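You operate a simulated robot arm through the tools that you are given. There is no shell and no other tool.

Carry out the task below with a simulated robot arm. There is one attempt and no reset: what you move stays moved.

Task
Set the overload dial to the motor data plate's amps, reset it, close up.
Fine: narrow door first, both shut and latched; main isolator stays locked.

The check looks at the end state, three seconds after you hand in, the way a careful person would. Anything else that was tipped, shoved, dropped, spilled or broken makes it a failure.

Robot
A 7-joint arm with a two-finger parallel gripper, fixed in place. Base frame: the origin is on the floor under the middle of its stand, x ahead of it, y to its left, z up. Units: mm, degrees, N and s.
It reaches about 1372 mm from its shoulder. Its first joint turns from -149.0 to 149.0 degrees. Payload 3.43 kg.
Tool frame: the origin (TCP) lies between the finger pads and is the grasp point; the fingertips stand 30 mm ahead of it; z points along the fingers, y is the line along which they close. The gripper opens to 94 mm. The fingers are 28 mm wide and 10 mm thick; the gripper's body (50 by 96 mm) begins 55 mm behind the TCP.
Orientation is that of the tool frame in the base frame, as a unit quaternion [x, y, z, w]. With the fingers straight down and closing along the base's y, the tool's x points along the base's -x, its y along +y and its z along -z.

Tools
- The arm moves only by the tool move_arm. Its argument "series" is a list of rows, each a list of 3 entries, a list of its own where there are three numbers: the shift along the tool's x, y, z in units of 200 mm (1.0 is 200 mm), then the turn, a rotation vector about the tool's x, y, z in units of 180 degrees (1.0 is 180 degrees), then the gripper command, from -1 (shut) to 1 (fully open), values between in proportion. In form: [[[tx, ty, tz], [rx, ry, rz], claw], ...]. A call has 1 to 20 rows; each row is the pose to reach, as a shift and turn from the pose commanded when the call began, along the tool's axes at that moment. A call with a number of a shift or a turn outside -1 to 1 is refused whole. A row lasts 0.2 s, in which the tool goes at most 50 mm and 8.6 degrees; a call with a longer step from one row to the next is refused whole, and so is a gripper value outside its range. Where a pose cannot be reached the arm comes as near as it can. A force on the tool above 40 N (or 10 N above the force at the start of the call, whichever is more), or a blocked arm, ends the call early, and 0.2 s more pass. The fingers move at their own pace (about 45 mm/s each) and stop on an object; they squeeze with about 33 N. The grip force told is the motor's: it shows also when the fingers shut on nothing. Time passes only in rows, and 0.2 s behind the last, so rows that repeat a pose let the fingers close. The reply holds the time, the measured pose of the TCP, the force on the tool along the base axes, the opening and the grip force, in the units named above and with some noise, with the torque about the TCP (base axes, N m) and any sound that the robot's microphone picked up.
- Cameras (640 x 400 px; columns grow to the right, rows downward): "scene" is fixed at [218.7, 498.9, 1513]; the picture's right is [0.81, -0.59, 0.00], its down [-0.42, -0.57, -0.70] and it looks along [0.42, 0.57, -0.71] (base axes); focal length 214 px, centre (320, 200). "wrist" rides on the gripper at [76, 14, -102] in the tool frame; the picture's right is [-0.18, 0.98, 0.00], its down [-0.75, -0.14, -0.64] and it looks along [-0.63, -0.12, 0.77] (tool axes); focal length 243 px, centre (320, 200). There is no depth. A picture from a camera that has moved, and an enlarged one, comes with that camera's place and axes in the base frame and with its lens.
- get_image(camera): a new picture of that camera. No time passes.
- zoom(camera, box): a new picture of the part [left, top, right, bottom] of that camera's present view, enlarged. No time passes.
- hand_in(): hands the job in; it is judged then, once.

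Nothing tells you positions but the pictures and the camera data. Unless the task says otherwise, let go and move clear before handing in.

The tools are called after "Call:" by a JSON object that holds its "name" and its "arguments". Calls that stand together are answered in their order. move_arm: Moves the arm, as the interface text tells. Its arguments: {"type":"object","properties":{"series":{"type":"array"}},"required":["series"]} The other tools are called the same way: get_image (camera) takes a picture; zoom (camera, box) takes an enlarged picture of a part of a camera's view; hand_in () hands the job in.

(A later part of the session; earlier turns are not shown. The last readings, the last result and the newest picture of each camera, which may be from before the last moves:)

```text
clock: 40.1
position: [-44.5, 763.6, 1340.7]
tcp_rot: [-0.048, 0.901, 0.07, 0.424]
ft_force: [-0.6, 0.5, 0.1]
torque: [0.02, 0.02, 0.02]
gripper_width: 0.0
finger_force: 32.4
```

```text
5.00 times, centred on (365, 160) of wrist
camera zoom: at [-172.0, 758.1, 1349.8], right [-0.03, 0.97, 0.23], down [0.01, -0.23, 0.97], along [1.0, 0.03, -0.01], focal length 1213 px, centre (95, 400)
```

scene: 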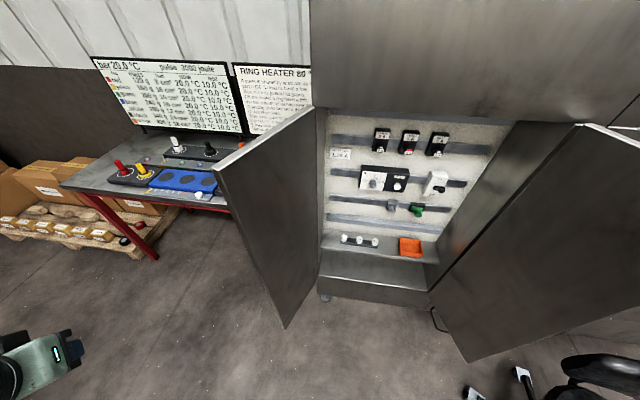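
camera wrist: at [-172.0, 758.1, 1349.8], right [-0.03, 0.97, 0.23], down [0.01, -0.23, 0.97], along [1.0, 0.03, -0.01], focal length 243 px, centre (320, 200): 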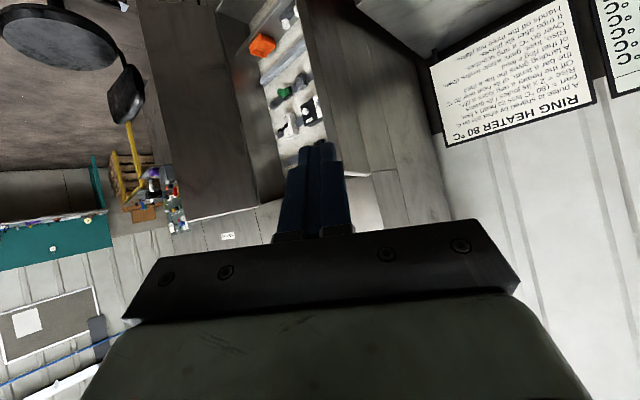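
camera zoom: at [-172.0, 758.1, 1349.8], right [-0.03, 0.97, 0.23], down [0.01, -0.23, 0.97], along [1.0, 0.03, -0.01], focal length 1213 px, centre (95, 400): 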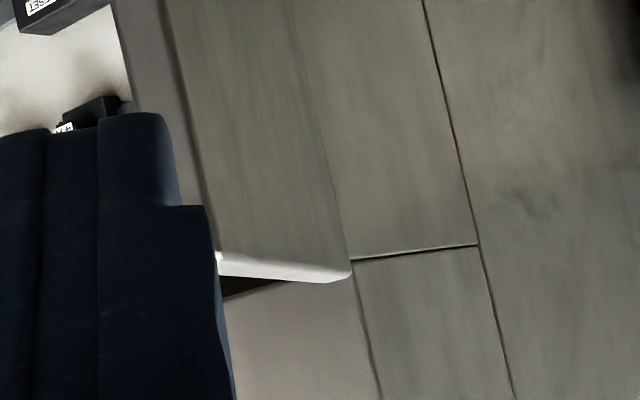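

The upper fascia ("ALDEVANE") belongs to the cabinet row, and the isolator panel sits further right, beyond the right door. I'll zoom in hard on the free edges of both doors, looking for an overlap lip.

Call:
{"name": "zoom", "arguments": {"camera": "wrist", "box": [175, 205, 215, 235]}}

Call:
{"name": "zoom", "arguments": {"camera": "wrist", "box": [240, 190, 280, 220]}}

Call:
{"name": "zoom", "arguments": {"camera": "wrist", "box": [285, 0, 335, 40]}}

Call:
{"name": "zoom", "arguments": {"camera": "scene", "box": [205, 160, 235, 185]}}

Call:
{"name": "zoom", "arguments": {"camera": "scene", "box": [270, 300, 310, 335]}}

Call:
{"name": "zoom", "arguments": {"camera": "scene", "box": [410, 270, 490, 370]}}

```text
13.33 times, centred on (195, 220) of wrist
camera zoom: at [-172.0, 758.1, 1349.8], right [-0.03, 0.97, 0.23], down [0.01, -0.23, 0.97], along [1.0, 0.03, -0.01], focal length 3235 px, centre (1987, -67)
```

zoom: 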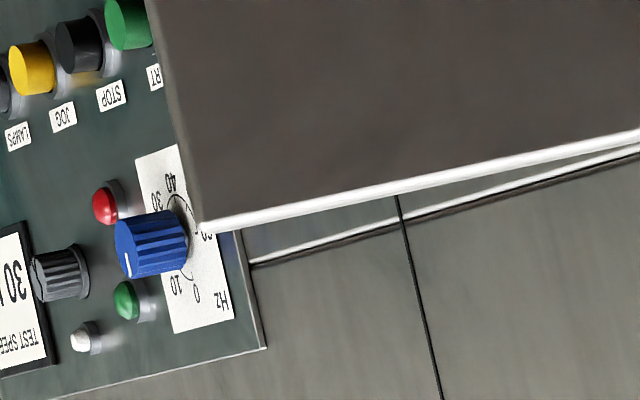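

```text
13.33 times, centred on (260, 205) of wrist
camera zoom: at [-172.0, 758.1, 1349.8], right [-0.03, 0.97, 0.23], down [0.01, -0.23, 0.97], along [1.0, 0.03, -0.01], focal length 3235 px, centre (1120, 133)
```

zoom: 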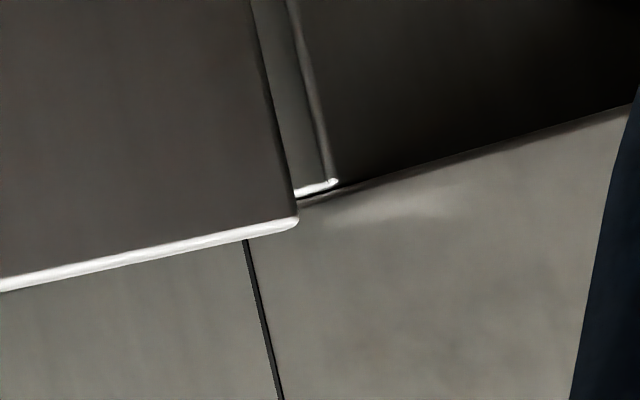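

```text
10.00 times, centred on (310, 20) of wrist
camera zoom: at [-172.0, 758.1, 1349.8], right [-0.03, 0.97, 0.23], down [0.01, -0.23, 0.97], along [1.0, 0.03, -0.01], focal length 2426 px, centre (420, 2000)
```

zoom: 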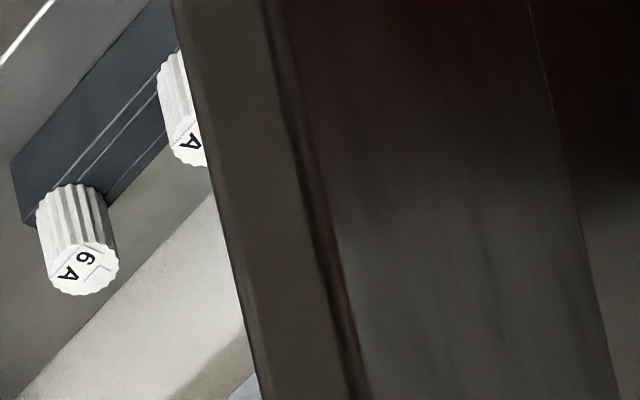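

```text
16.00 times, centred on (220, 172) of scene
camera zoom: at [218.7, 498.9, 1513.0], right [0.81, -0.59, 0.0], down [-0.42, -0.57, -0.7], along [0.42, 0.57, -0.71], focal length 3432 px, centre (1920, 640)
```

zoom: 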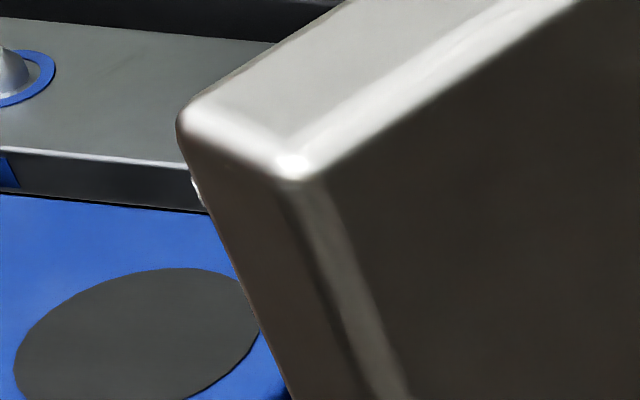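

```text
11.43 times, centred on (290, 318) of scene
camera zoom: at [218.7, 498.9, 1513.0], right [0.81, -0.59, 0.0], down [-0.42, -0.57, -0.7], along [0.42, 0.57, -0.71], focal length 2451 px, centre (663, -1143)
```

zoom: 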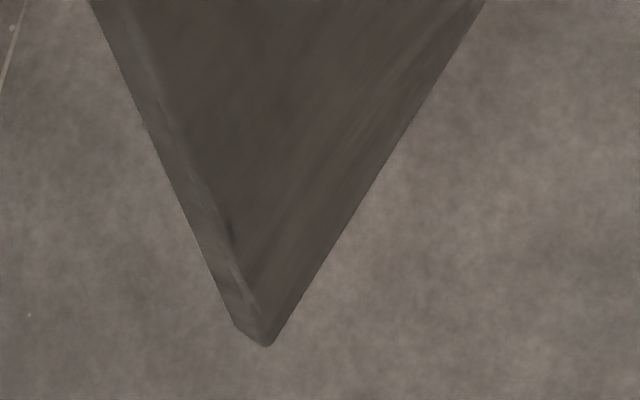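

```text
4.00 times, centred on (450, 320) of scene
camera zoom: at [218.7, 498.9, 1513.0], right [0.81, -0.59, 0.0], down [-0.42, -0.57, -0.7], along [0.42, 0.57, -0.71], focal length 858 px, centre (-200, -280)
```

zoom: 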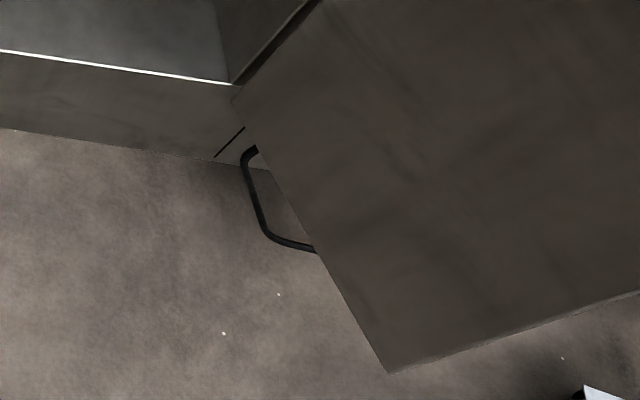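

The two leaves look nearly equal from here, so I want a better comparison before choosing the order. I'll swing back in front of the cabinet and look from above.

Call:
{"name": "move_arm", "arguments": {"series": [[[0, 0, 0], [-0.0144, 0.0285, -0.0238], -1], [[0, 0, 0], [-0.0288, 0.057, -0.0475], -1], [[0, 0, 0], [-0.0431, 0.0855, -0.0713], -1], [[0, 0, 0], [-0.0575, 0.114, -0.095], -1], [[0, 0, 0], [-0.0575, 0.114, -0.095], -1]]}}

Call:
{"name": "move_arm", "arguments": {"series": [[[0, 0, 0], [-0.0215, 0.0012, -0.0356], -1], [[0, 0, 0], [-0.043, 0.0023, -0.0713], -1], [[0, 0, 0], [-0.0645, 0.0035, -0.1069], -1], [[0, 0, 0], [-0.086, 0.0047, -0.1426], -1], [[0, 0, 0], [-0.1075, 0.0058, -0.1782], -1], [[0, 0, 0], [-0.129, 0.007, -0.2139], -1], [[0, 0, 0], [-0.1505, 0.0082, -0.2495], -1], [[0, 0, 0], [-0.1719, 0.0093, -0.2852], -1], [[0, 0, 0], [-0.1719, 0.0093, -0.2852], -1]]}}

Call:
{"name": "move_arm", "arguments": {"series": [[[0.0047, -0.1992, -0.0093], [0.0086, -0.0005, 0.0143], -1], [[0.0094, -0.3984, -0.0186], [0.0172, -0.0009, 0.0285], -1], [[0.0141, -0.5976, -0.0279], [0.0258, -0.0014, 0.0428], -1], [[0.0188, -0.7968, -0.0372], [0.0344, -0.0018, 0.057], -1], [[0.0235, -0.996, -0.0465], [0.043, -0.0023, 0.0713], -1]]}}

Call:
{"name": "move_arm", "arguments": {"series": [[[0.0047, -0.1992, -0.0093], [0.0086, -0.0005, 0.0143], -1], [[0.0094, -0.3984, -0.0186], [0.0172, -0.0009, 0.0285], -1], [[0.0141, -0.5976, -0.0279], [0.0258, -0.0014, 0.0428], -1], [[0.0188, -0.7968, -0.0372], [0.0344, -0.0018, 0.057], -1], [[0.0235, -0.996, -0.0465], [0.043, -0.0023, 0.0713], -1], [[0.0235, -0.996, -0.0465], [0.043, -0.0023, 0.0713], -1]]}}

Call:
{"name": "get_image", "arguments": {"camera": "wrist"}}

```text
clock: 41.3
position: [-42.4, 765.1, 1342.1]
tcp_rot: [-0.232, 0.935, 0.078, 0.255]
ft_force: [-0.5, -0.5, 0.2]
torque: [0.02, 0.01, 0.0]
gripper_width: 0.1
finger_force: 32.8
```

```text
clock: 43.3
position: [-43.3, 763.7, 1342.7]
tcp_rot: [-0.669, 0.694, 0.196, 0.183]
ft_force: [-0.9, -0.5, -0.2]
torque: [0.03, 0.03, 0.01]
gripper_width: 0.0
finger_force: 33.1
```

```text
clock: 44.5
position: [157.7, 748.3, 1342.6]
tcp_rot: [-0.571, 0.776, 0.169, 0.208]
ft_force: [-0.3, 0.9, 0.2]
torque: [0.0, 0.01, 0.0]
gripper_width: 0.1
finger_force: 33.3
```

```text
clock: 45.9
position: [344.1, 683.3, 1343.1]
tcp_rot: [-0.466, 0.843, 0.142, 0.227]
ft_force: [0.2, -0.3, 0.0]
torque: [0.0, 0.01, 0.02]
gripper_width: 0.1
finger_force: 32.7
```

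```text
taken
camera wrist: at [271.2, 589.3, 1392.1], right [-0.75, 0.65, 0.12], down [0.31, 0.18, 0.93], along [0.59, 0.74, -0.34], focal length 243 px, centre (320, 200)
```

wrist: 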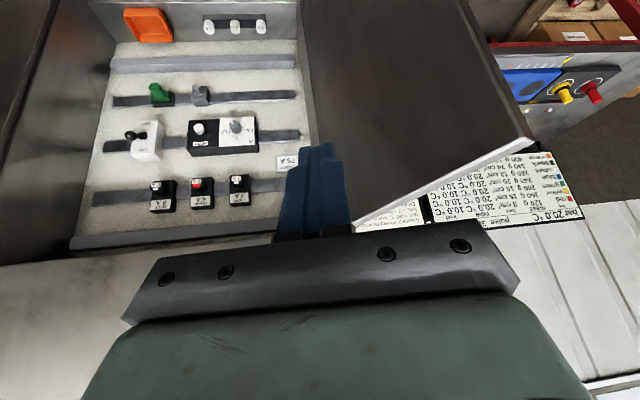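

Call:
{"name": "move_arm", "arguments": {"series": [[[0.0047, -0.1992, -0.0093], [0.0086, -0.0005, 0.0143], -1], [[0.0094, -0.3984, -0.0186], [0.0172, -0.0009, 0.0285], -1], [[0.0141, -0.5976, -0.0279], [0.0258, -0.0014, 0.0428], -1], [[0.0188, -0.7968, -0.0372], [0.0344, -0.0018, 0.057], -1], [[0.0235, -0.996, -0.0465], [0.043, -0.0023, 0.0713], -1], [[0.0235, -0.996, -0.0465], [0.043, -0.0023, 0.0713], -1]]}}

Call:
{"name": "get_image", "arguments": {"camera": "wrist"}}

Call:
{"name": "get_image", "arguments": {"camera": "scene"}}

```text
clock: 47.3
position: [507.9, 572.1, 1342.4]
tcp_rot: [-0.352, 0.897, 0.11, 0.243]
ft_force: [-0.4, 0.3, 0.5]
torque: [0.02, 0.01, 0.01]
gripper_width: 0.0
finger_force: 32.7
```

```text
taken
camera wrist: at [413.1, 499.3, 1391.0], right [-0.56, 0.82, 0.12], down [0.34, 0.09, 0.93], along [0.76, 0.56, -0.33], focal length 243 px, centre (320, 200)
```

wrist: 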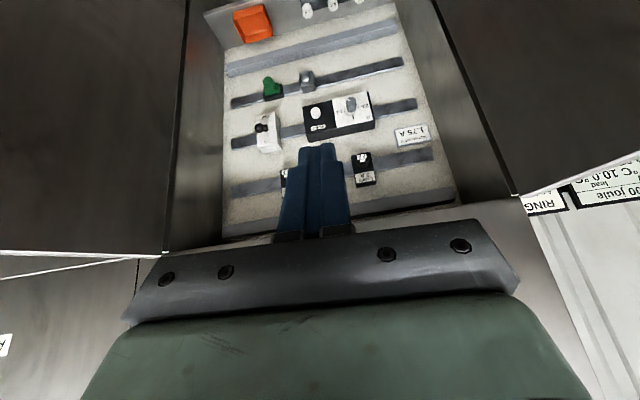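

```text
taken
```

scene: 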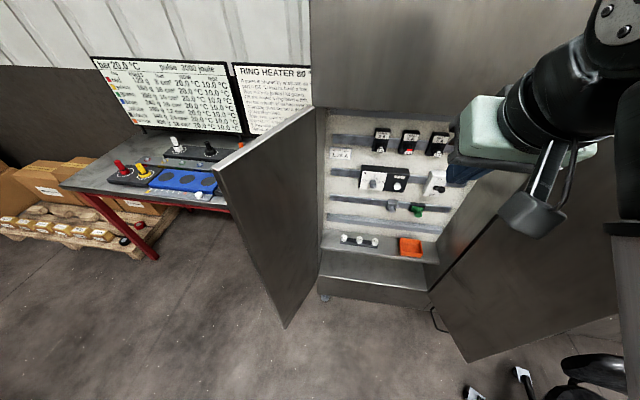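

Call:
{"name": "move_arm", "arguments": {"series": [[[0, 0, 0], [0, 0.03, 0], -1], [[0, 0, 0], [0, 0.06, 0], -1], [[0, 0, 0], [0, 0.09, 0], -1], [[0, 0, 0], [0, 0.12, 0], -1], [[0, 0, 0], [0, 0.12, 0], -1]]}}

Call:
{"name": "get_image", "arguments": {"camera": "wrist"}}

```text
clock: 48.4
position: [510.8, 573.6, 1342.2]
tcp_rot: [-0.365, 0.924, 0.055, 0.101]
ft_force: [5.7, 6.8, -8.8]
torque: [-0.03, -0.07, -0.07]
gripper_width: 0.0
finger_force: 32.9
out of reach, approached as far as the arm can: row 4, 5
stopped in row 5: the force on the tool passed its limit at 44 N (the readings are from after the stop); the commanded pose is now the measured one
```

```text
taken
camera wrist: at [431.9, 514.9, 1425.9], right [-0.54, 0.84, 0.07], down [0.54, 0.28, 0.79], along [0.64, 0.47, -0.61], focal length 243 px, centre (320, 200)
```

wrist: 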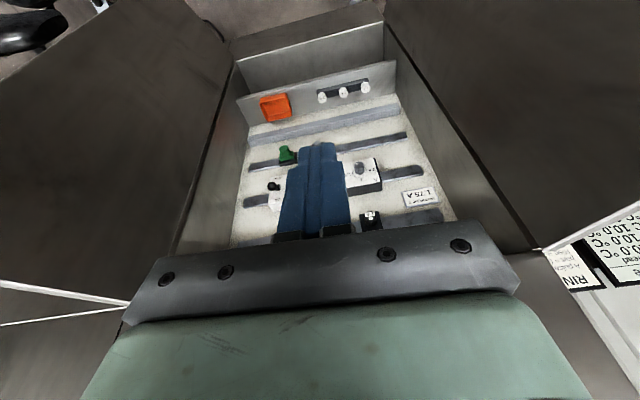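

Call:
{"name": "move_arm", "arguments": {"series": [[[0.0, 0, 0], [0, -0.03, 0], -1], [[0.15, 0, 0], [0, -0.04, 0], -1], [[0.3, 0, 0], [0, -0.04, 0], -1], [[0.45, 0, 0], [0, -0.04, 0], -1], [[0.6, 0, 0], [0, -0.04, 0], -1], [[0.6, 0, 0], [0, -0.04, 0], -1]]}}

Call:
{"name": "get_image", "arguments": {"camera": "wrist"}}

```text
clock: 49.8
position: [423.9, 493.6, 1316.7]
tcp_rot: [-0.361, 0.916, 0.078, 0.158]
ft_force: [-0.4, 0.1, 1.0]
torque: [-0.01, 0.01, 0.02]
gripper_width: 0.0
finger_force: 34.1
```

```text
taken
camera wrist: at [338.2, 427.8, 1387.0], right [-0.55, 0.83, 0.09], down [0.47, 0.21, 0.86], along [0.7, 0.51, -0.5], focal length 243 px, centre (320, 200)
```

wrist: 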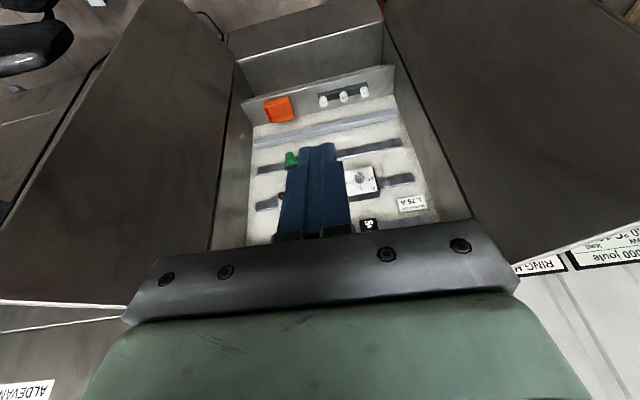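

Call:
{"name": "move_arm", "arguments": {"series": [[[0.05, 0, 0], [0, 0.015, 0], -1], [[0.1, 0, 0], [0, 0.03, 0], -1], [[0.1, 0, 0], [0, 0.03, 0], -1]]}}

Call:
{"name": "get_image", "arguments": {"camera": "wrist"}}

Call:
{"name": "zoom", "arguments": {"camera": "wrist", "box": [120, 0, 280, 80]}}

Call:
{"name": "zoom", "arguments": {"camera": "wrist", "box": [360, 0, 600, 120]}}

Call:
{"name": "zoom", "arguments": {"camera": "wrist", "box": [0, 0, 160, 330]}}

Call:
{"name": "zoom", "arguments": {"camera": "wrist", "box": [480, 0, 640, 330]}}

```text
clock: 50.7
position: [420.2, 492.0, 1295.6]
tcp_rot: [-0.364, 0.921, 0.066, 0.125]
ft_force: [6.9, 7.6, -8.5]
torque: [0.02, -0.12, -0.07]
gripper_width: 0.4
finger_force: 33.5
out of reach, approached as far as the arm can: row 2, 3
stopped in row 3: the force on the tool passed its limit at 41 N (the readings are from after the stop); the commanded pose is now the measured one
```

```text
taken
camera wrist: at [337.1, 429.6, 1373.4], right [-0.55, 0.83, 0.08], down [0.51, 0.25, 0.82], along [0.67, 0.49, -0.56], focal length 243 px, centre (320, 200)
```

wrist: 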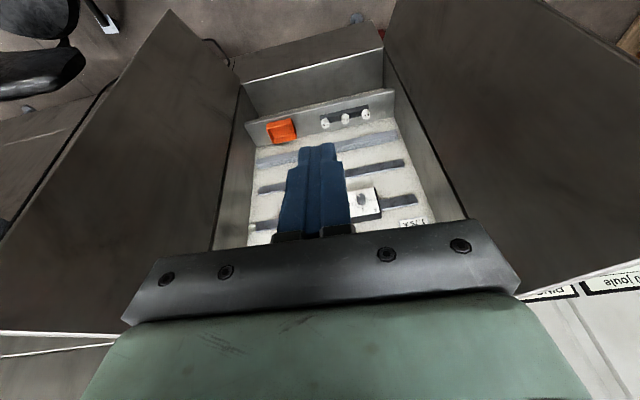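

```text
4.00 times, centred on (200, 40) of wrist
camera zoom: at [337.1, 429.6, 1373.4], right [-0.55, 0.83, 0.08], down [0.51, 0.25, 0.82], along [0.67, 0.49, -0.56], focal length 970 px, centre (800, 840)
```

zoom: 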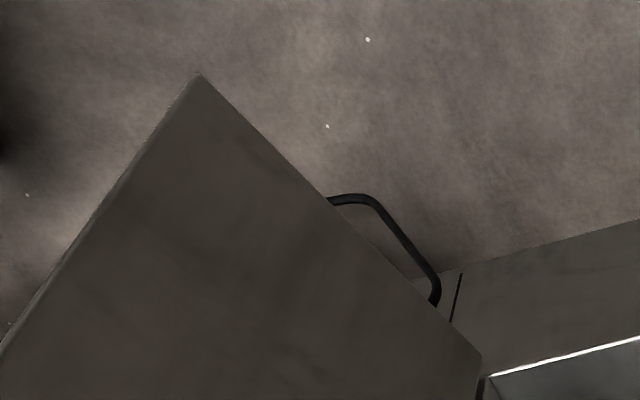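

```text
2.67 times, centred on (480, 60) of wrist
camera zoom: at [337.1, 429.6, 1373.4], right [-0.55, 0.83, 0.08], down [0.51, 0.25, 0.82], along [0.67, 0.49, -0.56], focal length 647 px, centre (-107, 573)
```

zoom: 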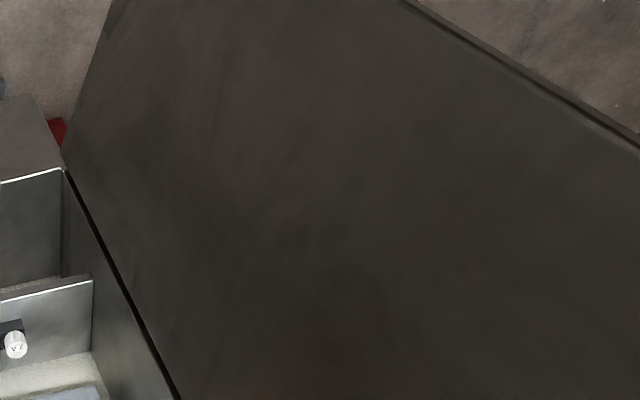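

```text
1.21 times, centred on (80, 165) of wrist
camera zoom: at [337.1, 429.6, 1373.4], right [-0.55, 0.83, 0.08], down [0.51, 0.25, 0.82], along [0.67, 0.49, -0.56], focal length 294 px, centre (611, 242)
```

zoom: 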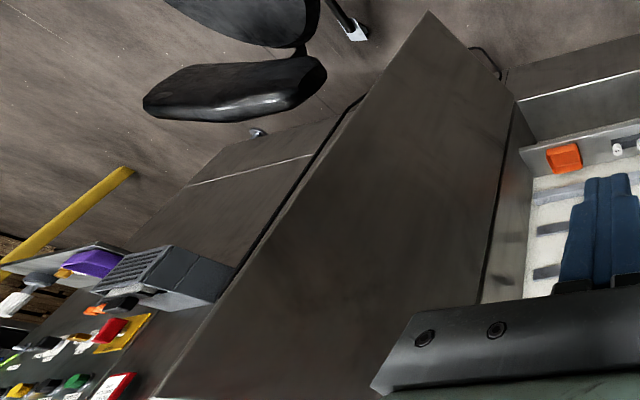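

```text
1.21 times, centred on (560, 165) of wrist
camera zoom: at [337.1, 429.6, 1373.4], right [-0.55, 0.83, 0.08], down [0.51, 0.25, 0.82], along [0.67, 0.49, -0.56], focal length 294 px, centre (29, 242)
```

zoom: 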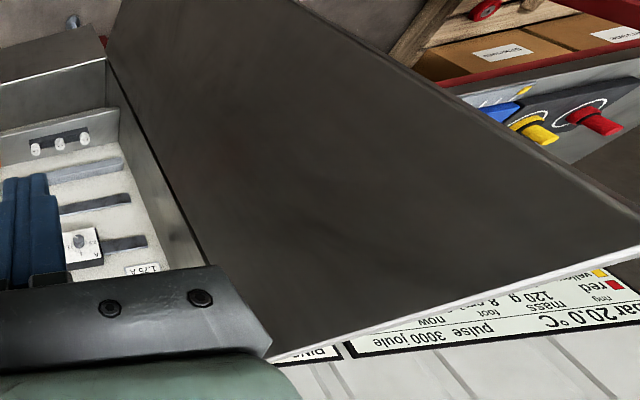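

Call:
{"name": "zoom", "arguments": {"camera": "wrist", "box": [40, 60, 140, 160]}}

Call:
{"name": "zoom", "arguments": {"camera": "wrist", "box": [0, 180, 120, 360]}}

Call:
{"name": "zoom", "arguments": {"camera": "wrist", "box": [580, 20, 640, 120]}}

```text
4.00 times, centred on (90, 110) of wrist
camera zoom: at [337.1, 429.6, 1373.4], right [-0.55, 0.83, 0.08], down [0.51, 0.25, 0.82], along [0.67, 0.49, -0.56], focal length 970 px, centre (1240, 560)
```

zoom: 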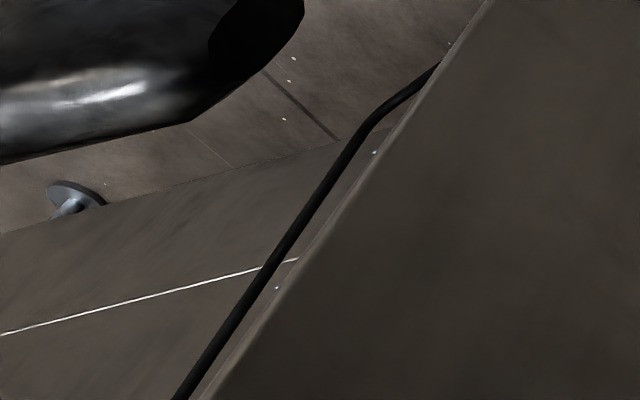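

```text
2.22 times, centred on (60, 270) of wrist
camera zoom: at [337.1, 429.6, 1373.4], right [-0.55, 0.83, 0.08], down [0.51, 0.25, 0.82], along [0.67, 0.49, -0.56], focal length 539 px, centre (898, 44)
```

zoom: 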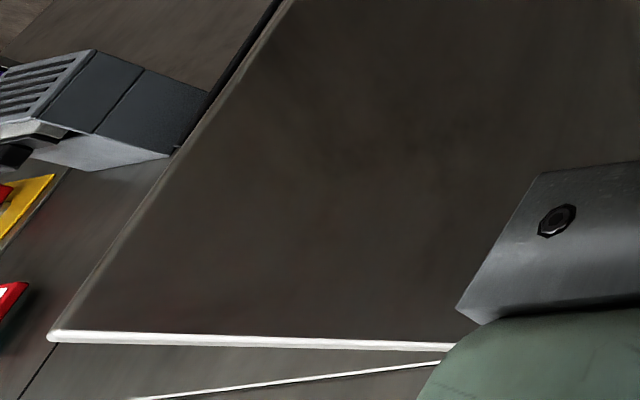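

```text
4.00 times, centred on (610, 70) of wrist
camera zoom: at [337.1, 429.6, 1373.4], right [-0.55, 0.83, 0.08], down [0.51, 0.25, 0.82], along [0.67, 0.49, -0.56], focal length 970 px, centre (-840, 720)
```

zoom: 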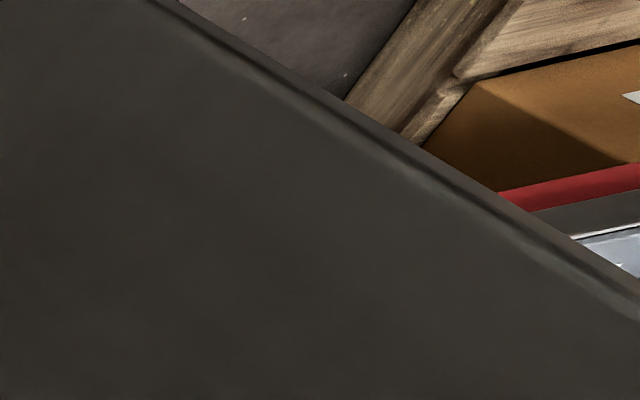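

Both doors are plain slabs, equal in width within my measuring error, each with a U-bar and nothing to turn. I'll close the left leaf most of the way first and look at the meeting edge before latching anything. First I'll ease out of this joint-limit pose.

Call:
{"name": "move_arm", "arguments": {"series": [[[0, 0, 0], [0, -0.03, 0], -1], [[-0.1, 0, 0], [0, -0.06, 0], -1], [[-0.2, 0, 0], [0, -0.1, 0], -1], [[-0.3, 0, 0.05], [0, -0.13, 0], -1], [[-0.3, 0, 0.1], [0, -0.13, 0], -1], [[-0.3, 0, 0.1], [0, -0.13, 0], -1]]}}

```text
clock: 52.1
position: [467.5, 536.8, 1292.0]
tcp_rot: [-0.344, 0.876, 0.138, 0.308]
ft_force: [1.0, 0.7, 0.7]
torque: [0.0, 0.01, -0.02]
gripper_width: 0.1
finger_force: 33.0
```

Call:
{"name": "move_arm", "arguments": {"series": [[[0.0654, 0.1797, 0.014], [-0.0106, 0.0005, -0.0129], -1], [[0.1308, 0.3594, 0.028], [-0.0212, 0.001, -0.0257], -1], [[0.1962, 0.5391, 0.042], [-0.0317, 0.0015, -0.0386], -1], [[0.2616, 0.7188, 0.056], [-0.0423, 0.002, -0.0514], -1], [[0.327, 0.8985, 0.07], [-0.0529, 0.0025, -0.0643], -1]]}}

Call:
{"name": "move_arm", "arguments": {"series": [[[0.0654, 0.1797, 0.014], [-0.0106, 0.0005, -0.0129], -1], [[0.1308, 0.3594, 0.028], [-0.0212, 0.001, -0.0257], -1], [[0.1962, 0.5391, 0.042], [-0.0317, 0.0015, -0.0386], -1], [[0.2616, 0.7188, 0.056], [-0.0423, 0.002, -0.0514], -1], [[0.327, 0.8985, 0.07], [-0.0529, 0.0025, -0.0643], -1]]}}

Call:
{"name": "move_arm", "arguments": {"series": [[[0.0654, 0.1797, 0.014], [-0.0106, 0.0005, -0.0129], -1], [[0.1308, 0.3594, 0.028], [-0.0212, 0.001, -0.0257], -1], [[0.1962, 0.5391, 0.042], [-0.0317, 0.0015, -0.0386], -1], [[0.2616, 0.7188, 0.056], [-0.0423, 0.002, -0.0514], -1], [[0.327, 0.8985, 0.07], [-0.0529, 0.0025, -0.0643], -1], [[0.327, 0.8985, 0.07], [-0.0529, 0.0025, -0.0643], -1]]}}

Call:
{"name": "get_image", "arguments": {"camera": "wrist"}}

Call:
{"name": "get_image", "arguments": {"camera": "scene"}}

```text
clock: 53.3
position: [310.0, 634.4, 1244.2]
tcp_rot: [-0.455, 0.824, 0.176, 0.287]
ft_force: [-0.2, -0.1, 0.0]
torque: [0.04, 0.0, 0.02]
gripper_width: 0.0
finger_force: 32.8
```

```text
clock: 54.5
position: [133.6, 698.1, 1200.7]
tcp_rot: [-0.559, 0.757, 0.213, 0.261]
ft_force: [0.1, 0.1, 0.7]
torque: [0.01, -0.02, 0.0]
gripper_width: 0.2
finger_force: 33.3
```

```text
clock: 55.9
position: [-47.9, 711.4, 1151.6]
tcp_rot: [-0.653, 0.678, 0.245, 0.231]
ft_force: [0.0, 0.7, 0.2]
torque: [0.0, 0.0, 0.02]
gripper_width: 0.0
finger_force: 32.9
```

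```text
taken
camera wrist: at [-65.1, 587.2, 1182.5], right [-0.97, 0.17, 0.15], down [0.18, 0.17, 0.97], along [0.14, 0.97, -0.19], focal length 243 px, centre (320, 200)
```

wrist: 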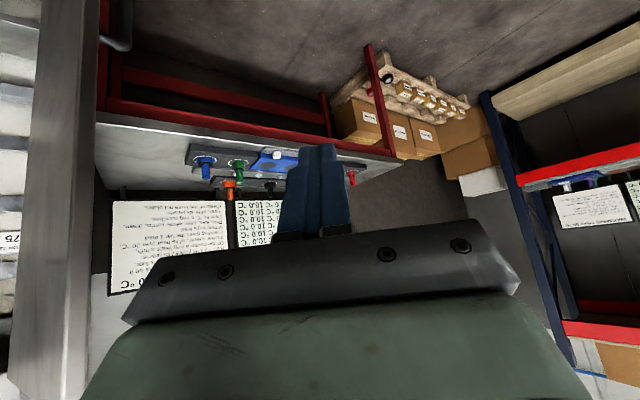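

```text
taken
```

scene: 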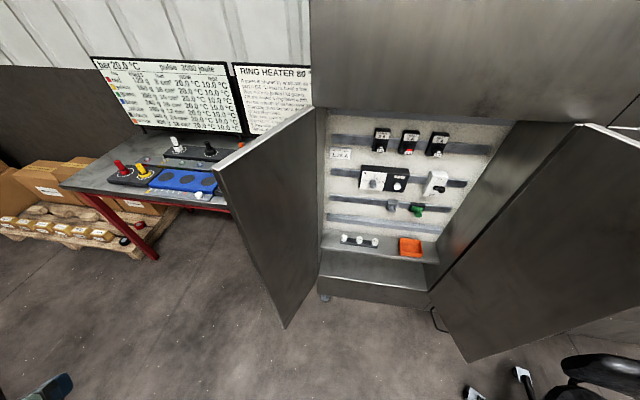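

I'm outside the left door. Now I'll turn the tool nearly horizontal, pointing right towards the door's outer face, while moving further out.

Call:
{"name": "move_arm", "arguments": {"series": [[[-0.0578, -0.0395, 0.0458], [0.0362, -0.0119, 0.0227], -1], [[-0.1155, -0.079, 0.0916], [0.0723, -0.0237, 0.0453], -1], [[-0.1733, -0.1185, 0.1374], [0.1085, -0.0356, 0.068], -1], [[-0.2311, -0.158, 0.1832], [0.1446, -0.0474, 0.0906], -1], [[-0.2888, -0.1975, 0.229], [0.1808, -0.0593, 0.1133], -1], [[-0.3466, -0.237, 0.2748], [0.2169, -0.0712, 0.1359], -1], [[-0.4044, -0.2765, 0.3207], [0.2531, -0.083, 0.1586], -1], [[-0.4622, -0.316, 0.3665], [0.2892, -0.0949, 0.1812], -1], [[-0.5199, -0.3555, 0.4123], [0.3254, -0.1068, 0.2039], -1], [[-0.5777, -0.395, 0.4581], [0.3615, -0.1186, 0.2265], -1], [[-0.6355, -0.4345, 0.5039], [0.3977, -0.1305, 0.2492], -1], [[-0.6932, -0.474, 0.5497], [0.4338, -0.1423, 0.2718], -1], [[-0.751, -0.5135, 0.5955], [0.47, -0.1542, 0.2945], -1], [[-0.751, -0.5135, 0.5955], [0.47, -0.1542, 0.2945], -1]]}}

Call:
{"name": "get_image", "arguments": {"camera": "wrist"}}

Call:
{"name": "get_image", "arguments": {"camera": "scene"}}

```text
clock: 58.9
position: [55.7, 898.5, 1151.8]
tcp_rot: [0.071, 0.79, -0.052, 0.607]
ft_force: [1.0, 0.0, -0.3]
torque: [0.02, 0.0, -0.02]
gripper_width: 0.0
finger_force: 33.4
```

```text
taken
camera wrist: at [-58.3, 932.3, 1105.1], right [0.22, 0.96, 0.18], down [-0.44, -0.07, 0.89], along [0.87, -0.28, 0.41], focal length 243 px, centre (320, 200)
```

wrist: 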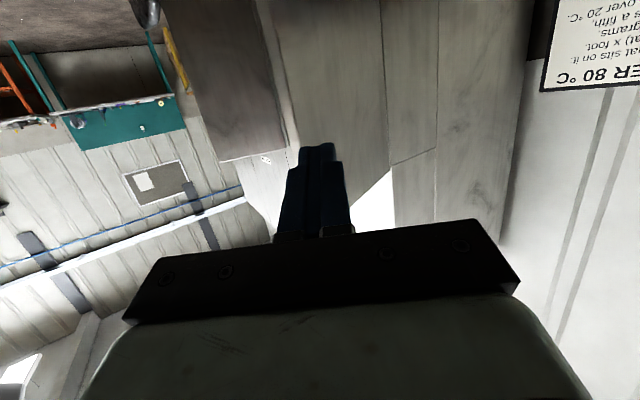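

```text
taken
```

scene: 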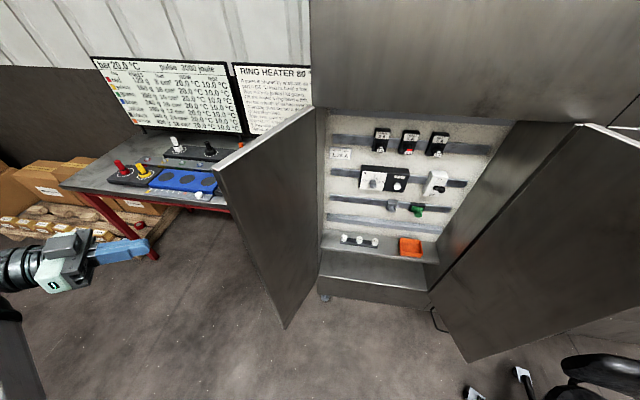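

The left door's outer face runs roughly from (242, 824) at the free edge to (515, 937) at the hinge. I'll slide in along its outside, staying about 40 mm off it.

Call:
{"name": "move_arm", "arguments": {"series": [[[-0.0389, 0.0198, 0.1845], [0, 0, 0], -1], [[-0.0778, 0.0396, 0.369], [0, 0, 0], -1], [[-0.1167, 0.0594, 0.5535], [0, 0, 0], -1], [[-0.1556, 0.0792, 0.738], [0, 0, 0], -1], [[-0.1945, 0.099, 0.9225], [0, 0, 0], -1], [[-0.1945, 0.099, 0.9225], [0, 0, 0], -1]]}}

Call:
{"name": "get_image", "arguments": {"camera": "wrist"}}

Call:
{"name": "get_image", "arguments": {"camera": "scene"}}

```text
clock: 60.3
position: [244.9, 886.9, 1142.4]
tcp_rot: [0.07, 0.79, -0.053, 0.606]
ft_force: [0.5, -0.4, 0.0]
torque: [-0.04, -0.02, 0.0]
gripper_width: 0.0
finger_force: 33.3
```

```text
taken
camera wrist: at [130.7, 920.6, 1095.2], right [0.22, 0.96, 0.18], down [-0.44, -0.07, 0.89], along [0.87, -0.28, 0.41], focal length 243 px, centre (320, 200)
```

wrist: 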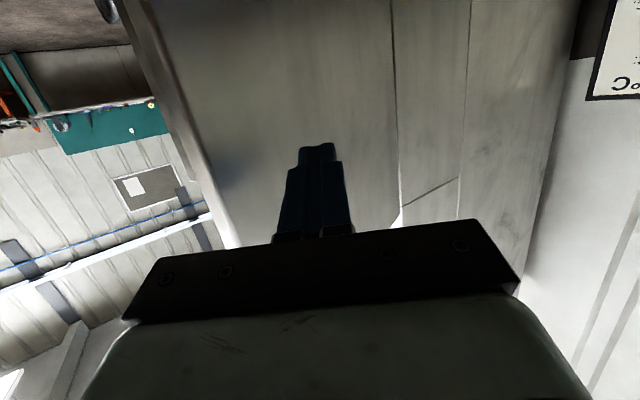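

```text
taken
```

scene: 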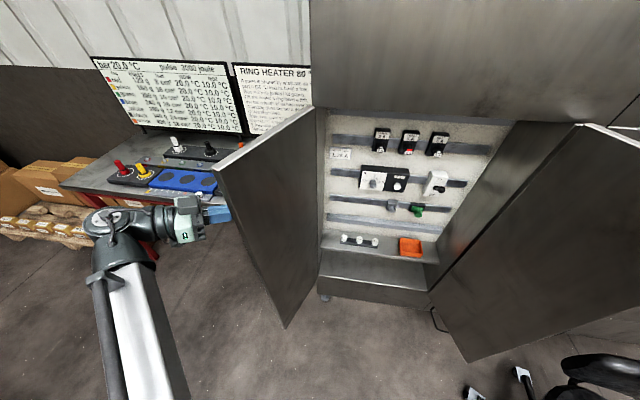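

The fingers sit outside the door, near its free edge. I'll now push it closed along its arc, slowly, starting with the first ~24°.

Call:
{"name": "move_arm", "arguments": {"series": [[[-0.0075, -0.06, 0.0272], [0, 0, 0], -1], [[-0.015, -0.1195, 0.0545], [0, 0, 0], -1], [[-0.024, -0.178, 0.087], [-0.0054, 0, -0.0014], -1], [[-0.033, -0.237, 0.1195], [-0.0107, 0, -0.0029], -1], [[-0.0435, -0.293, 0.1578], [-0.0188, 0, -0.005], -1], [[-0.054, -0.349, 0.196], [-0.0268, 0.0001, -0.0072], -1], [[-0.0658, -0.4008, 0.2398], [-0.0349, 0.0001, -0.0094], -1], [[-0.0775, -0.4525, 0.2835], [-0.0429, 0.0002, -0.0115], -1]]}}

Call:
{"name": "get_image", "arguments": {"camera": "wrist"}}

Call:
{"name": "get_image", "arguments": {"camera": "scene"}}

```text
clock: 62.1
position: [287.8, 786.6, 1143.3]
tcp_rot: [0.014, 0.793, -0.01, 0.609]
ft_force: [-1.1, -0.2, -0.4]
torque: [0.02, 0.0, -0.04]
gripper_width: 0.2
finger_force: 33.4
```

```text
taken
camera wrist: at [169.9, 804.4, 1095.9], right [0.08, 0.98, 0.18], down [-0.43, -0.13, 0.89], along [0.9, -0.15, 0.41], focal length 243 px, centre (320, 200)
```

wrist: 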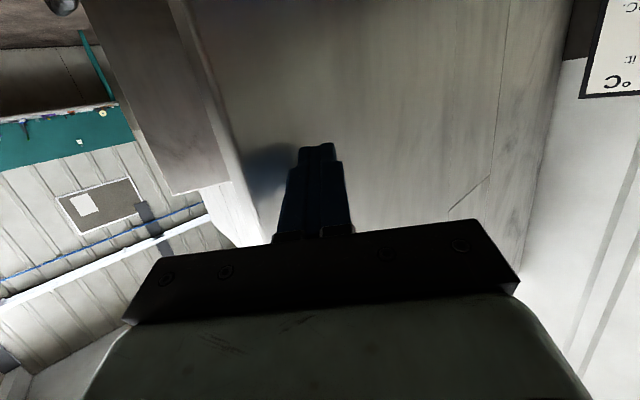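

```text
taken
```

scene: 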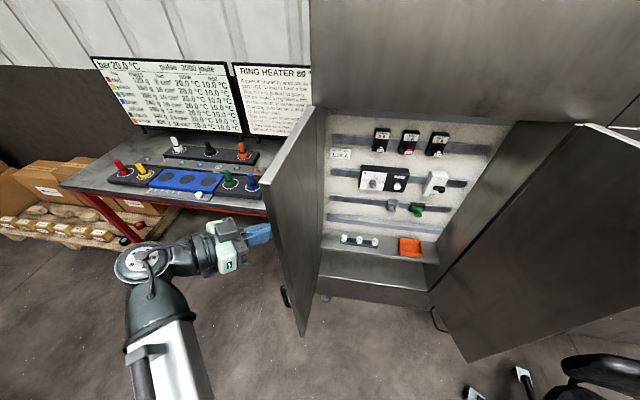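

The door swings easily with a force under 2 N. Continuing the arc.

Call:
{"name": "move_arm", "arguments": {"series": [[[-0.0113, -0.0533, 0.0419], [-0.0081, 0, -0.0022], -1], [[-0.0225, -0.1066, 0.0837], [-0.0161, 0, -0.0043], -1], [[-0.035, -0.1552, 0.1305], [-0.0242, 0, -0.0065], -1], [[-0.0476, -0.2038, 0.1773], [-0.0322, 0, -0.0086], -1], [[-0.0613, -0.2473, 0.2283], [-0.0403, 0, -0.0108], -1], [[-0.075, -0.2907, 0.2793], [-0.0483, 0.0001, -0.0129], -1], [[-0.0898, -0.3283, 0.3345], [-0.0564, 0.0001, -0.0151], -1], [[-0.1045, -0.3658, 0.3896], [-0.0644, 0.0001, -0.0172], -1], [[-0.1201, -0.3973, 0.4479], [-0.0725, 0.0001, -0.0194], -1], [[-0.1357, -0.4287, 0.5062], [-0.0805, 0.0001, -0.0215], -1], [[-0.152, -0.4538, 0.567], [-0.0886, 0.0001, -0.0237], -1], [[-0.1682, -0.4789, 0.6277], [-0.0966, 0.0001, -0.0258], -1]]}}

Call:
{"name": "get_image", "arguments": {"camera": "wrist"}}

Call:
{"name": "get_image", "arguments": {"camera": "scene"}}

```text
clock: 64.7
position: [414.4, 685.7, 1140.6]
tcp_rot: [-0.11, 0.786, 0.085, 0.603]
ft_force: [0.1, 1.1, 0.2]
torque: [-0.04, 0.02, 0.0]
gripper_width: 0.0
finger_force: 32.6
```

```text
taken
camera wrist: at [296.4, 664.9, 1093.9], right [-0.22, 0.96, 0.18], down [-0.37, -0.25, 0.89], along [0.9, 0.13, 0.41], focal length 243 px, centre (320, 200)
```

wrist: 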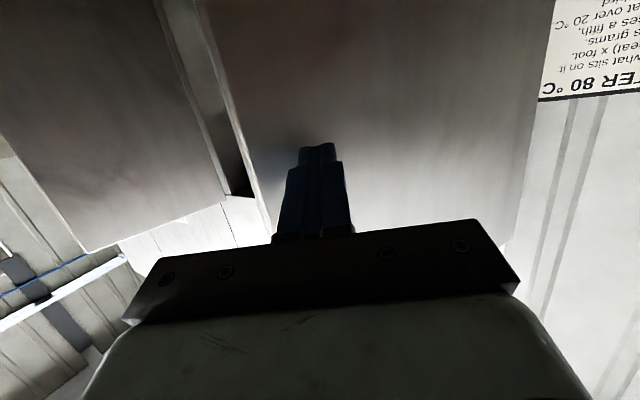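

```text
taken
```

scene: 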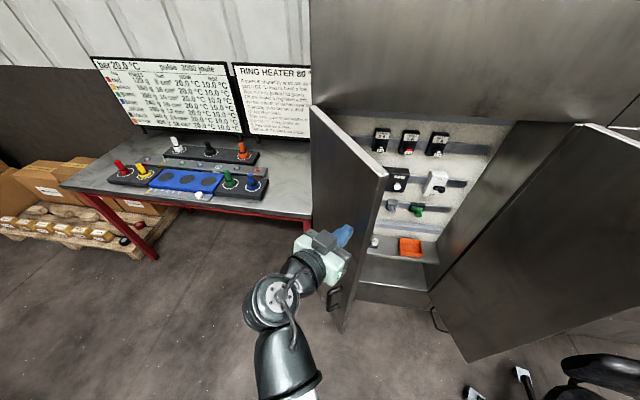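

Going well. I'll continue to about 25° short of closed, then look at how the leaf compares with the opening.

Call:
{"name": "move_arm", "arguments": {"series": [[[-0.0148, -0.0376, 0.0547], [-0.0081, 0, -0.0022], -1], [[-0.0295, -0.0751, 0.1094], [-0.0161, 0, -0.0043], -1], [[-0.0451, -0.1068, 0.1673], [-0.0242, 0, -0.0065], -1], [[-0.0606, -0.1385, 0.2251], [-0.0322, 0, -0.0087], -1], [[-0.0769, -0.1635, 0.2856], [-0.0403, 0, -0.0109], -1], [[-0.0932, -0.1884, 0.346], [-0.0483, 0, -0.013], -1], [[-0.11, -0.207, 0.4085], [-0.0564, 0, -0.0152], -1], [[-0.1268, -0.2255, 0.471], [-0.0644, 0.0001, -0.0173], -1], [[-0.144, -0.2372, 0.5351], [-0.0725, 0.0001, -0.0195], -1], [[-0.1613, -0.2489, 0.5992], [-0.0806, 0.0001, -0.0217], -1], [[-0.1787, -0.2538, 0.6638], [-0.0887, 0.0001, -0.0239], -1], [[-0.196, -0.2586, 0.7283], [-0.0967, 0.0001, -0.026], -1]]}}

Call:
{"name": "get_image", "arguments": {"camera": "wrist"}}

Call:
{"name": "get_image", "arguments": {"camera": "scene"}}

```text
clock: 67.3
position: [573.9, 677.6, 1140.4]
tcp_rot: [-0.231, 0.759, 0.178, 0.582]
ft_force: [0.7, 0.4, -1.0]
torque: [0.0, 0.02, 0.02]
gripper_width: 0.0
finger_force: 33.4
```

```text
taken
camera wrist: at [466.9, 621.1, 1093.9], right [-0.51, 0.84, 0.18], down [-0.27, -0.36, 0.89], along [0.82, 0.41, 0.41], focal length 243 px, centre (320, 200)
```

wrist: 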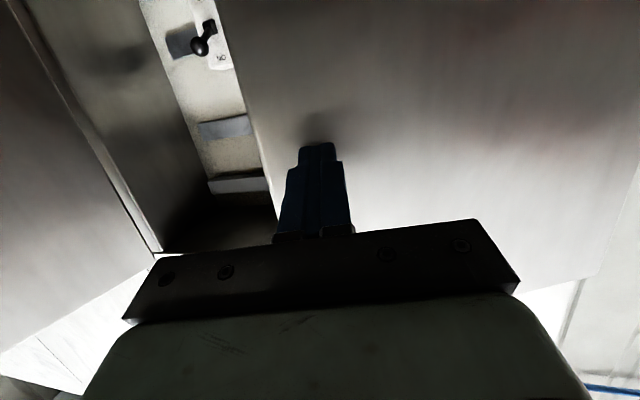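

```text
taken
```

scene: 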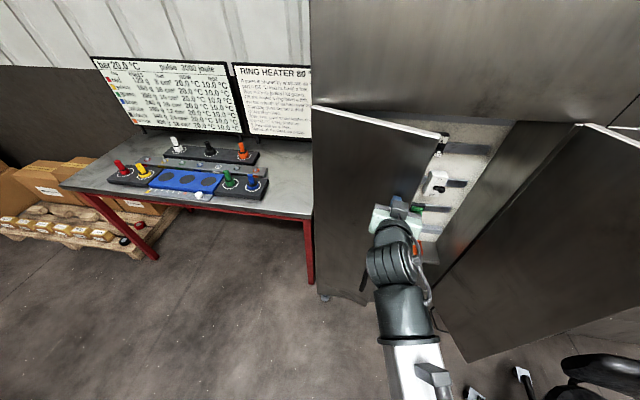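

Call:
{"name": "zoom", "arguments": {"camera": "scene", "box": [300, 90, 460, 190]}}

Call:
{"name": "zoom", "arguments": {"camera": "scene", "box": [420, 120, 470, 160]}}

Call:
{"name": "zoom", "arguments": {"camera": "scene", "box": [330, 220, 430, 320]}}

Call:
{"name": "zoom", "arguments": {"camera": "wrist", "box": [130, 0, 330, 250]}}

```text
4.00 times, centred on (380, 140) of scene
camera zoom: at [218.7, 498.9, 1513.0], right [0.81, -0.59, 0.0], down [-0.42, -0.57, -0.7], along [0.42, 0.57, -0.71], focal length 858 px, centre (80, 440)
```

zoom: 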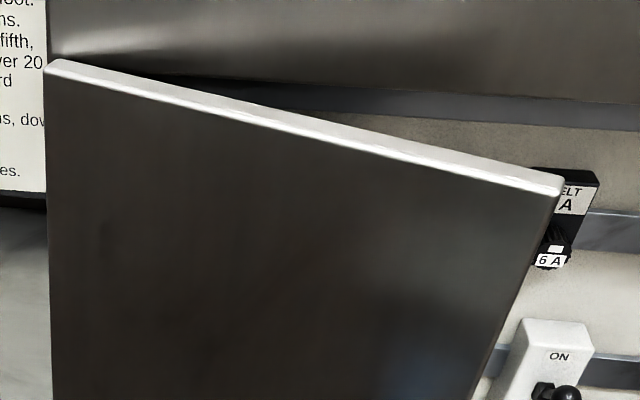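

```text
10.00 times, centred on (445, 140) of scene
camera zoom: at [218.7, 498.9, 1513.0], right [0.81, -0.59, 0.0], down [-0.42, -0.57, -0.7], along [0.42, 0.57, -0.71], focal length 2145 px, centre (-930, 800)
```

zoom: 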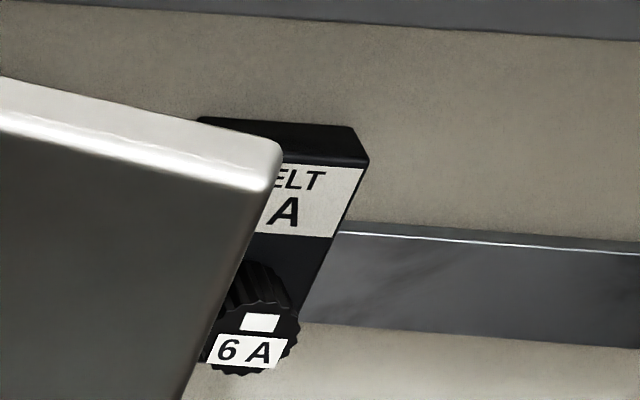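

```text
4.00 times, centred on (380, 270) of scene
camera zoom: at [218.7, 498.9, 1513.0], right [0.81, -0.59, 0.0], down [-0.42, -0.57, -0.7], along [0.42, 0.57, -0.71], focal length 858 px, centre (80, -80)
```

zoom: 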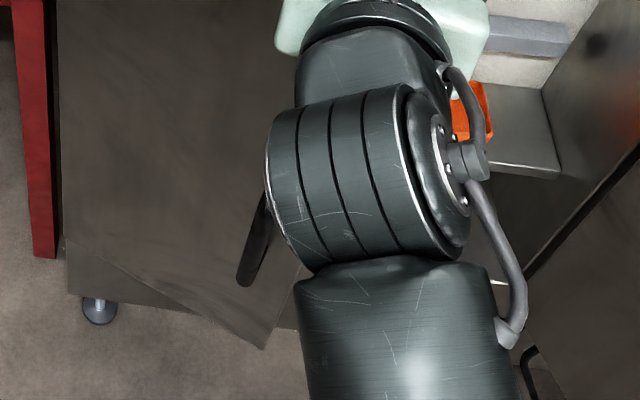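

```text
1.60 times, centred on (230, 125) of wrist
camera zoom: at [466.9, 621.1, 1093.9], right [-0.51, 0.84, 0.18], down [-0.27, -0.36, 0.89], along [0.82, 0.41, 0.41], focal length 388 px, centre (464, 320)
```

zoom: 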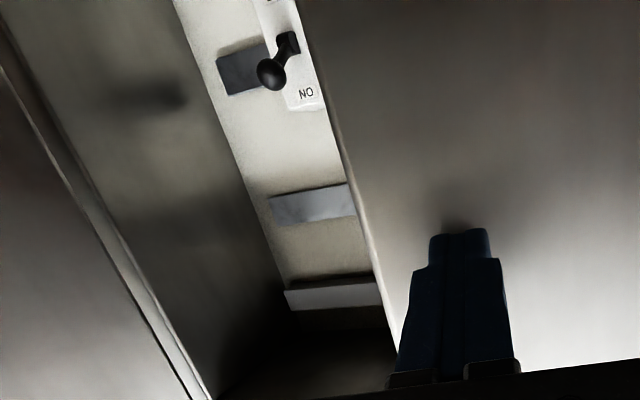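

The left leaf is a plain slab with no lip and it is swinging freely. I'll bring it to within a few degrees of closed and look at the meeting line.

Call:
{"name": "move_arm", "arguments": {"series": [[[-0.0165, -0.02, 0.0615], [-0.008, 0, -0.0022], -1], [[-0.0333, -0.0368, 0.1239], [-0.0161, 0, -0.0043], -1], [[-0.0502, -0.05, 0.1869], [-0.0241, 0, -0.0065], -1], [[-0.0671, -0.0602, 0.25], [-0.0322, 0, -0.0086], -1], [[-0.0843, -0.0667, 0.3139], [-0.0402, 0.0001, -0.0108], -1], [[-0.1013, -0.07, 0.3775], [-0.0483, 0.0001, -0.013], -1]]}}

Call:
{"name": "zoom", "arguments": {"camera": "scene", "box": [300, 90, 620, 290]}}

Call:
{"name": "get_image", "arguments": {"camera": "wrist"}}

```text
clock: 68.7
position: [646.7, 707.9, 1143.0]
tcp_rot: [-0.29, 0.739, 0.223, 0.566]
ft_force: [0.2, 0.1, -0.2]
torque: [-0.01, -0.02, 0.03]
gripper_width: 0.0
finger_force: 32.8
```

```text
2.00 times, centred on (460, 190) of scene
camera zoom: at [218.7, 498.9, 1513.0], right [0.81, -0.59, 0.0], down [-0.42, -0.57, -0.7], along [0.42, 0.57, -0.71], focal length 429 px, centre (40, 220)
```

zoom: 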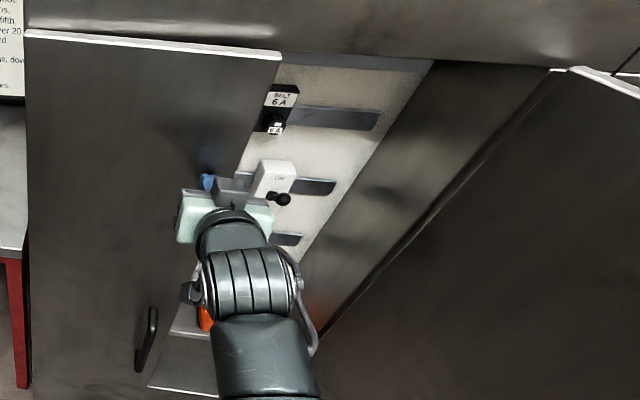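

```text
taken
camera wrist: at [550.2, 636.9, 1096.5], right [-0.63, 0.75, 0.18], down [-0.21, -0.39, 0.89], along [0.74, 0.53, 0.41], focal length 243 px, centre (320, 200)
```

wrist: 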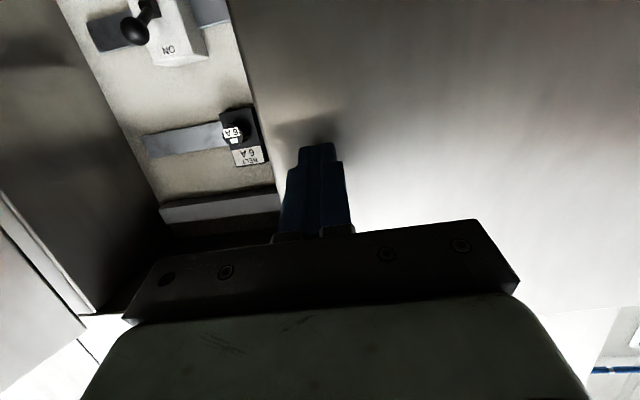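

Nearly closed, with no overlap issue visible. I'll push it home gently in 5–6 mm steps, listening for the latch.

Call:
{"name": "move_arm", "arguments": {"series": [[[-0.0087, -0.0043, 0.0321], [-0.0027, 0, -0.0007], -1], [[-0.0173, -0.0086, 0.0642], [-0.0054, 0, -0.0014], -1], [[-0.0258, -0.0111, 0.0956], [-0.008, 0, -0.0022], -1], [[-0.0342, -0.0136, 0.1269], [-0.0107, 0, -0.0029], -1], [[-0.0428, -0.0135, 0.1587], [-0.0107, 0, -0.0029], -1], [[-0.0514, -0.0134, 0.1905], [-0.0107, 0, -0.0029], -1], [[-0.0579, -0.0125, 0.2147], [-0.0107, 0, -0.0029], -1], [[-0.0644, -0.0115, 0.2389], [-0.0107, 0, -0.0029], -1], [[-0.0709, -0.0106, 0.2628], [-0.0107, 0, -0.0029], -1], [[-0.0773, -0.0097, 0.2867], [-0.0107, 0, -0.0029], -1]]}}

Call:
{"name": "zoom", "arguments": {"camera": "scene", "box": [300, 90, 620, 290]}}

Call:
{"name": "get_image", "arguments": {"camera": "wrist"}}

```text
clock: 69.7
position: [660.8, 719.6, 1144.0]
tcp_rot: [-0.302, 0.734, 0.232, 0.562]
ft_force: [-10.3, -11.2, 6.1]
torque: [0.15, -0.23, -0.04]
gripper_width: 0.0
finger_force: 33.0
stopped in row 4: the force on the tool passed its limit at 49 N (the readings are from after the stop); the commanded pose is now the measured one
```

```text
2.00 times, centred on (460, 190) of scene
camera zoom: at [218.7, 498.9, 1513.0], right [0.81, -0.59, 0.0], down [-0.42, -0.57, -0.7], along [0.42, 0.57, -0.71], focal length 429 px, centre (40, 220)
```

zoom: 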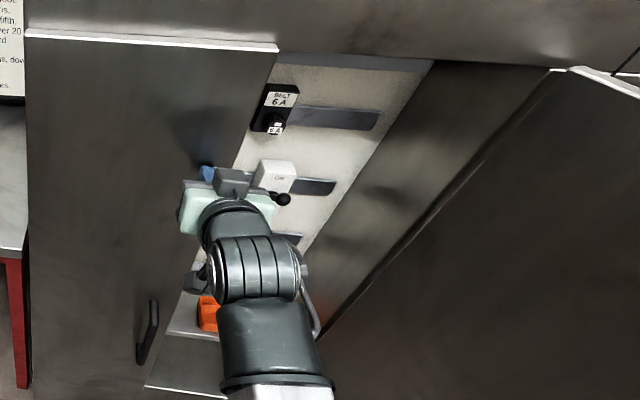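

```text
taken
camera wrist: at [566.6, 645.1, 1096.3], right [-0.66, 0.73, 0.18], down [-0.2, -0.4, 0.89], along [0.72, 0.55, 0.41], focal length 243 px, centre (320, 200)
```

wrist: 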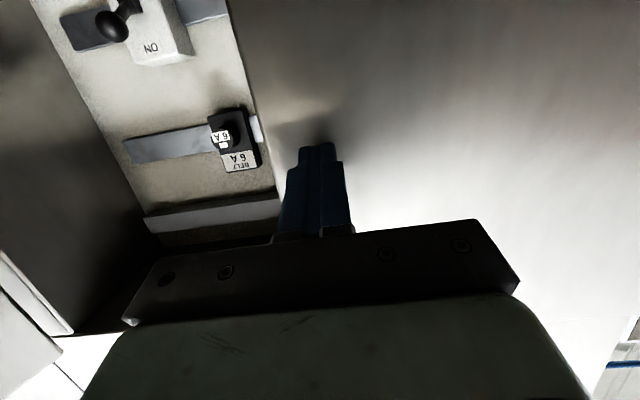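

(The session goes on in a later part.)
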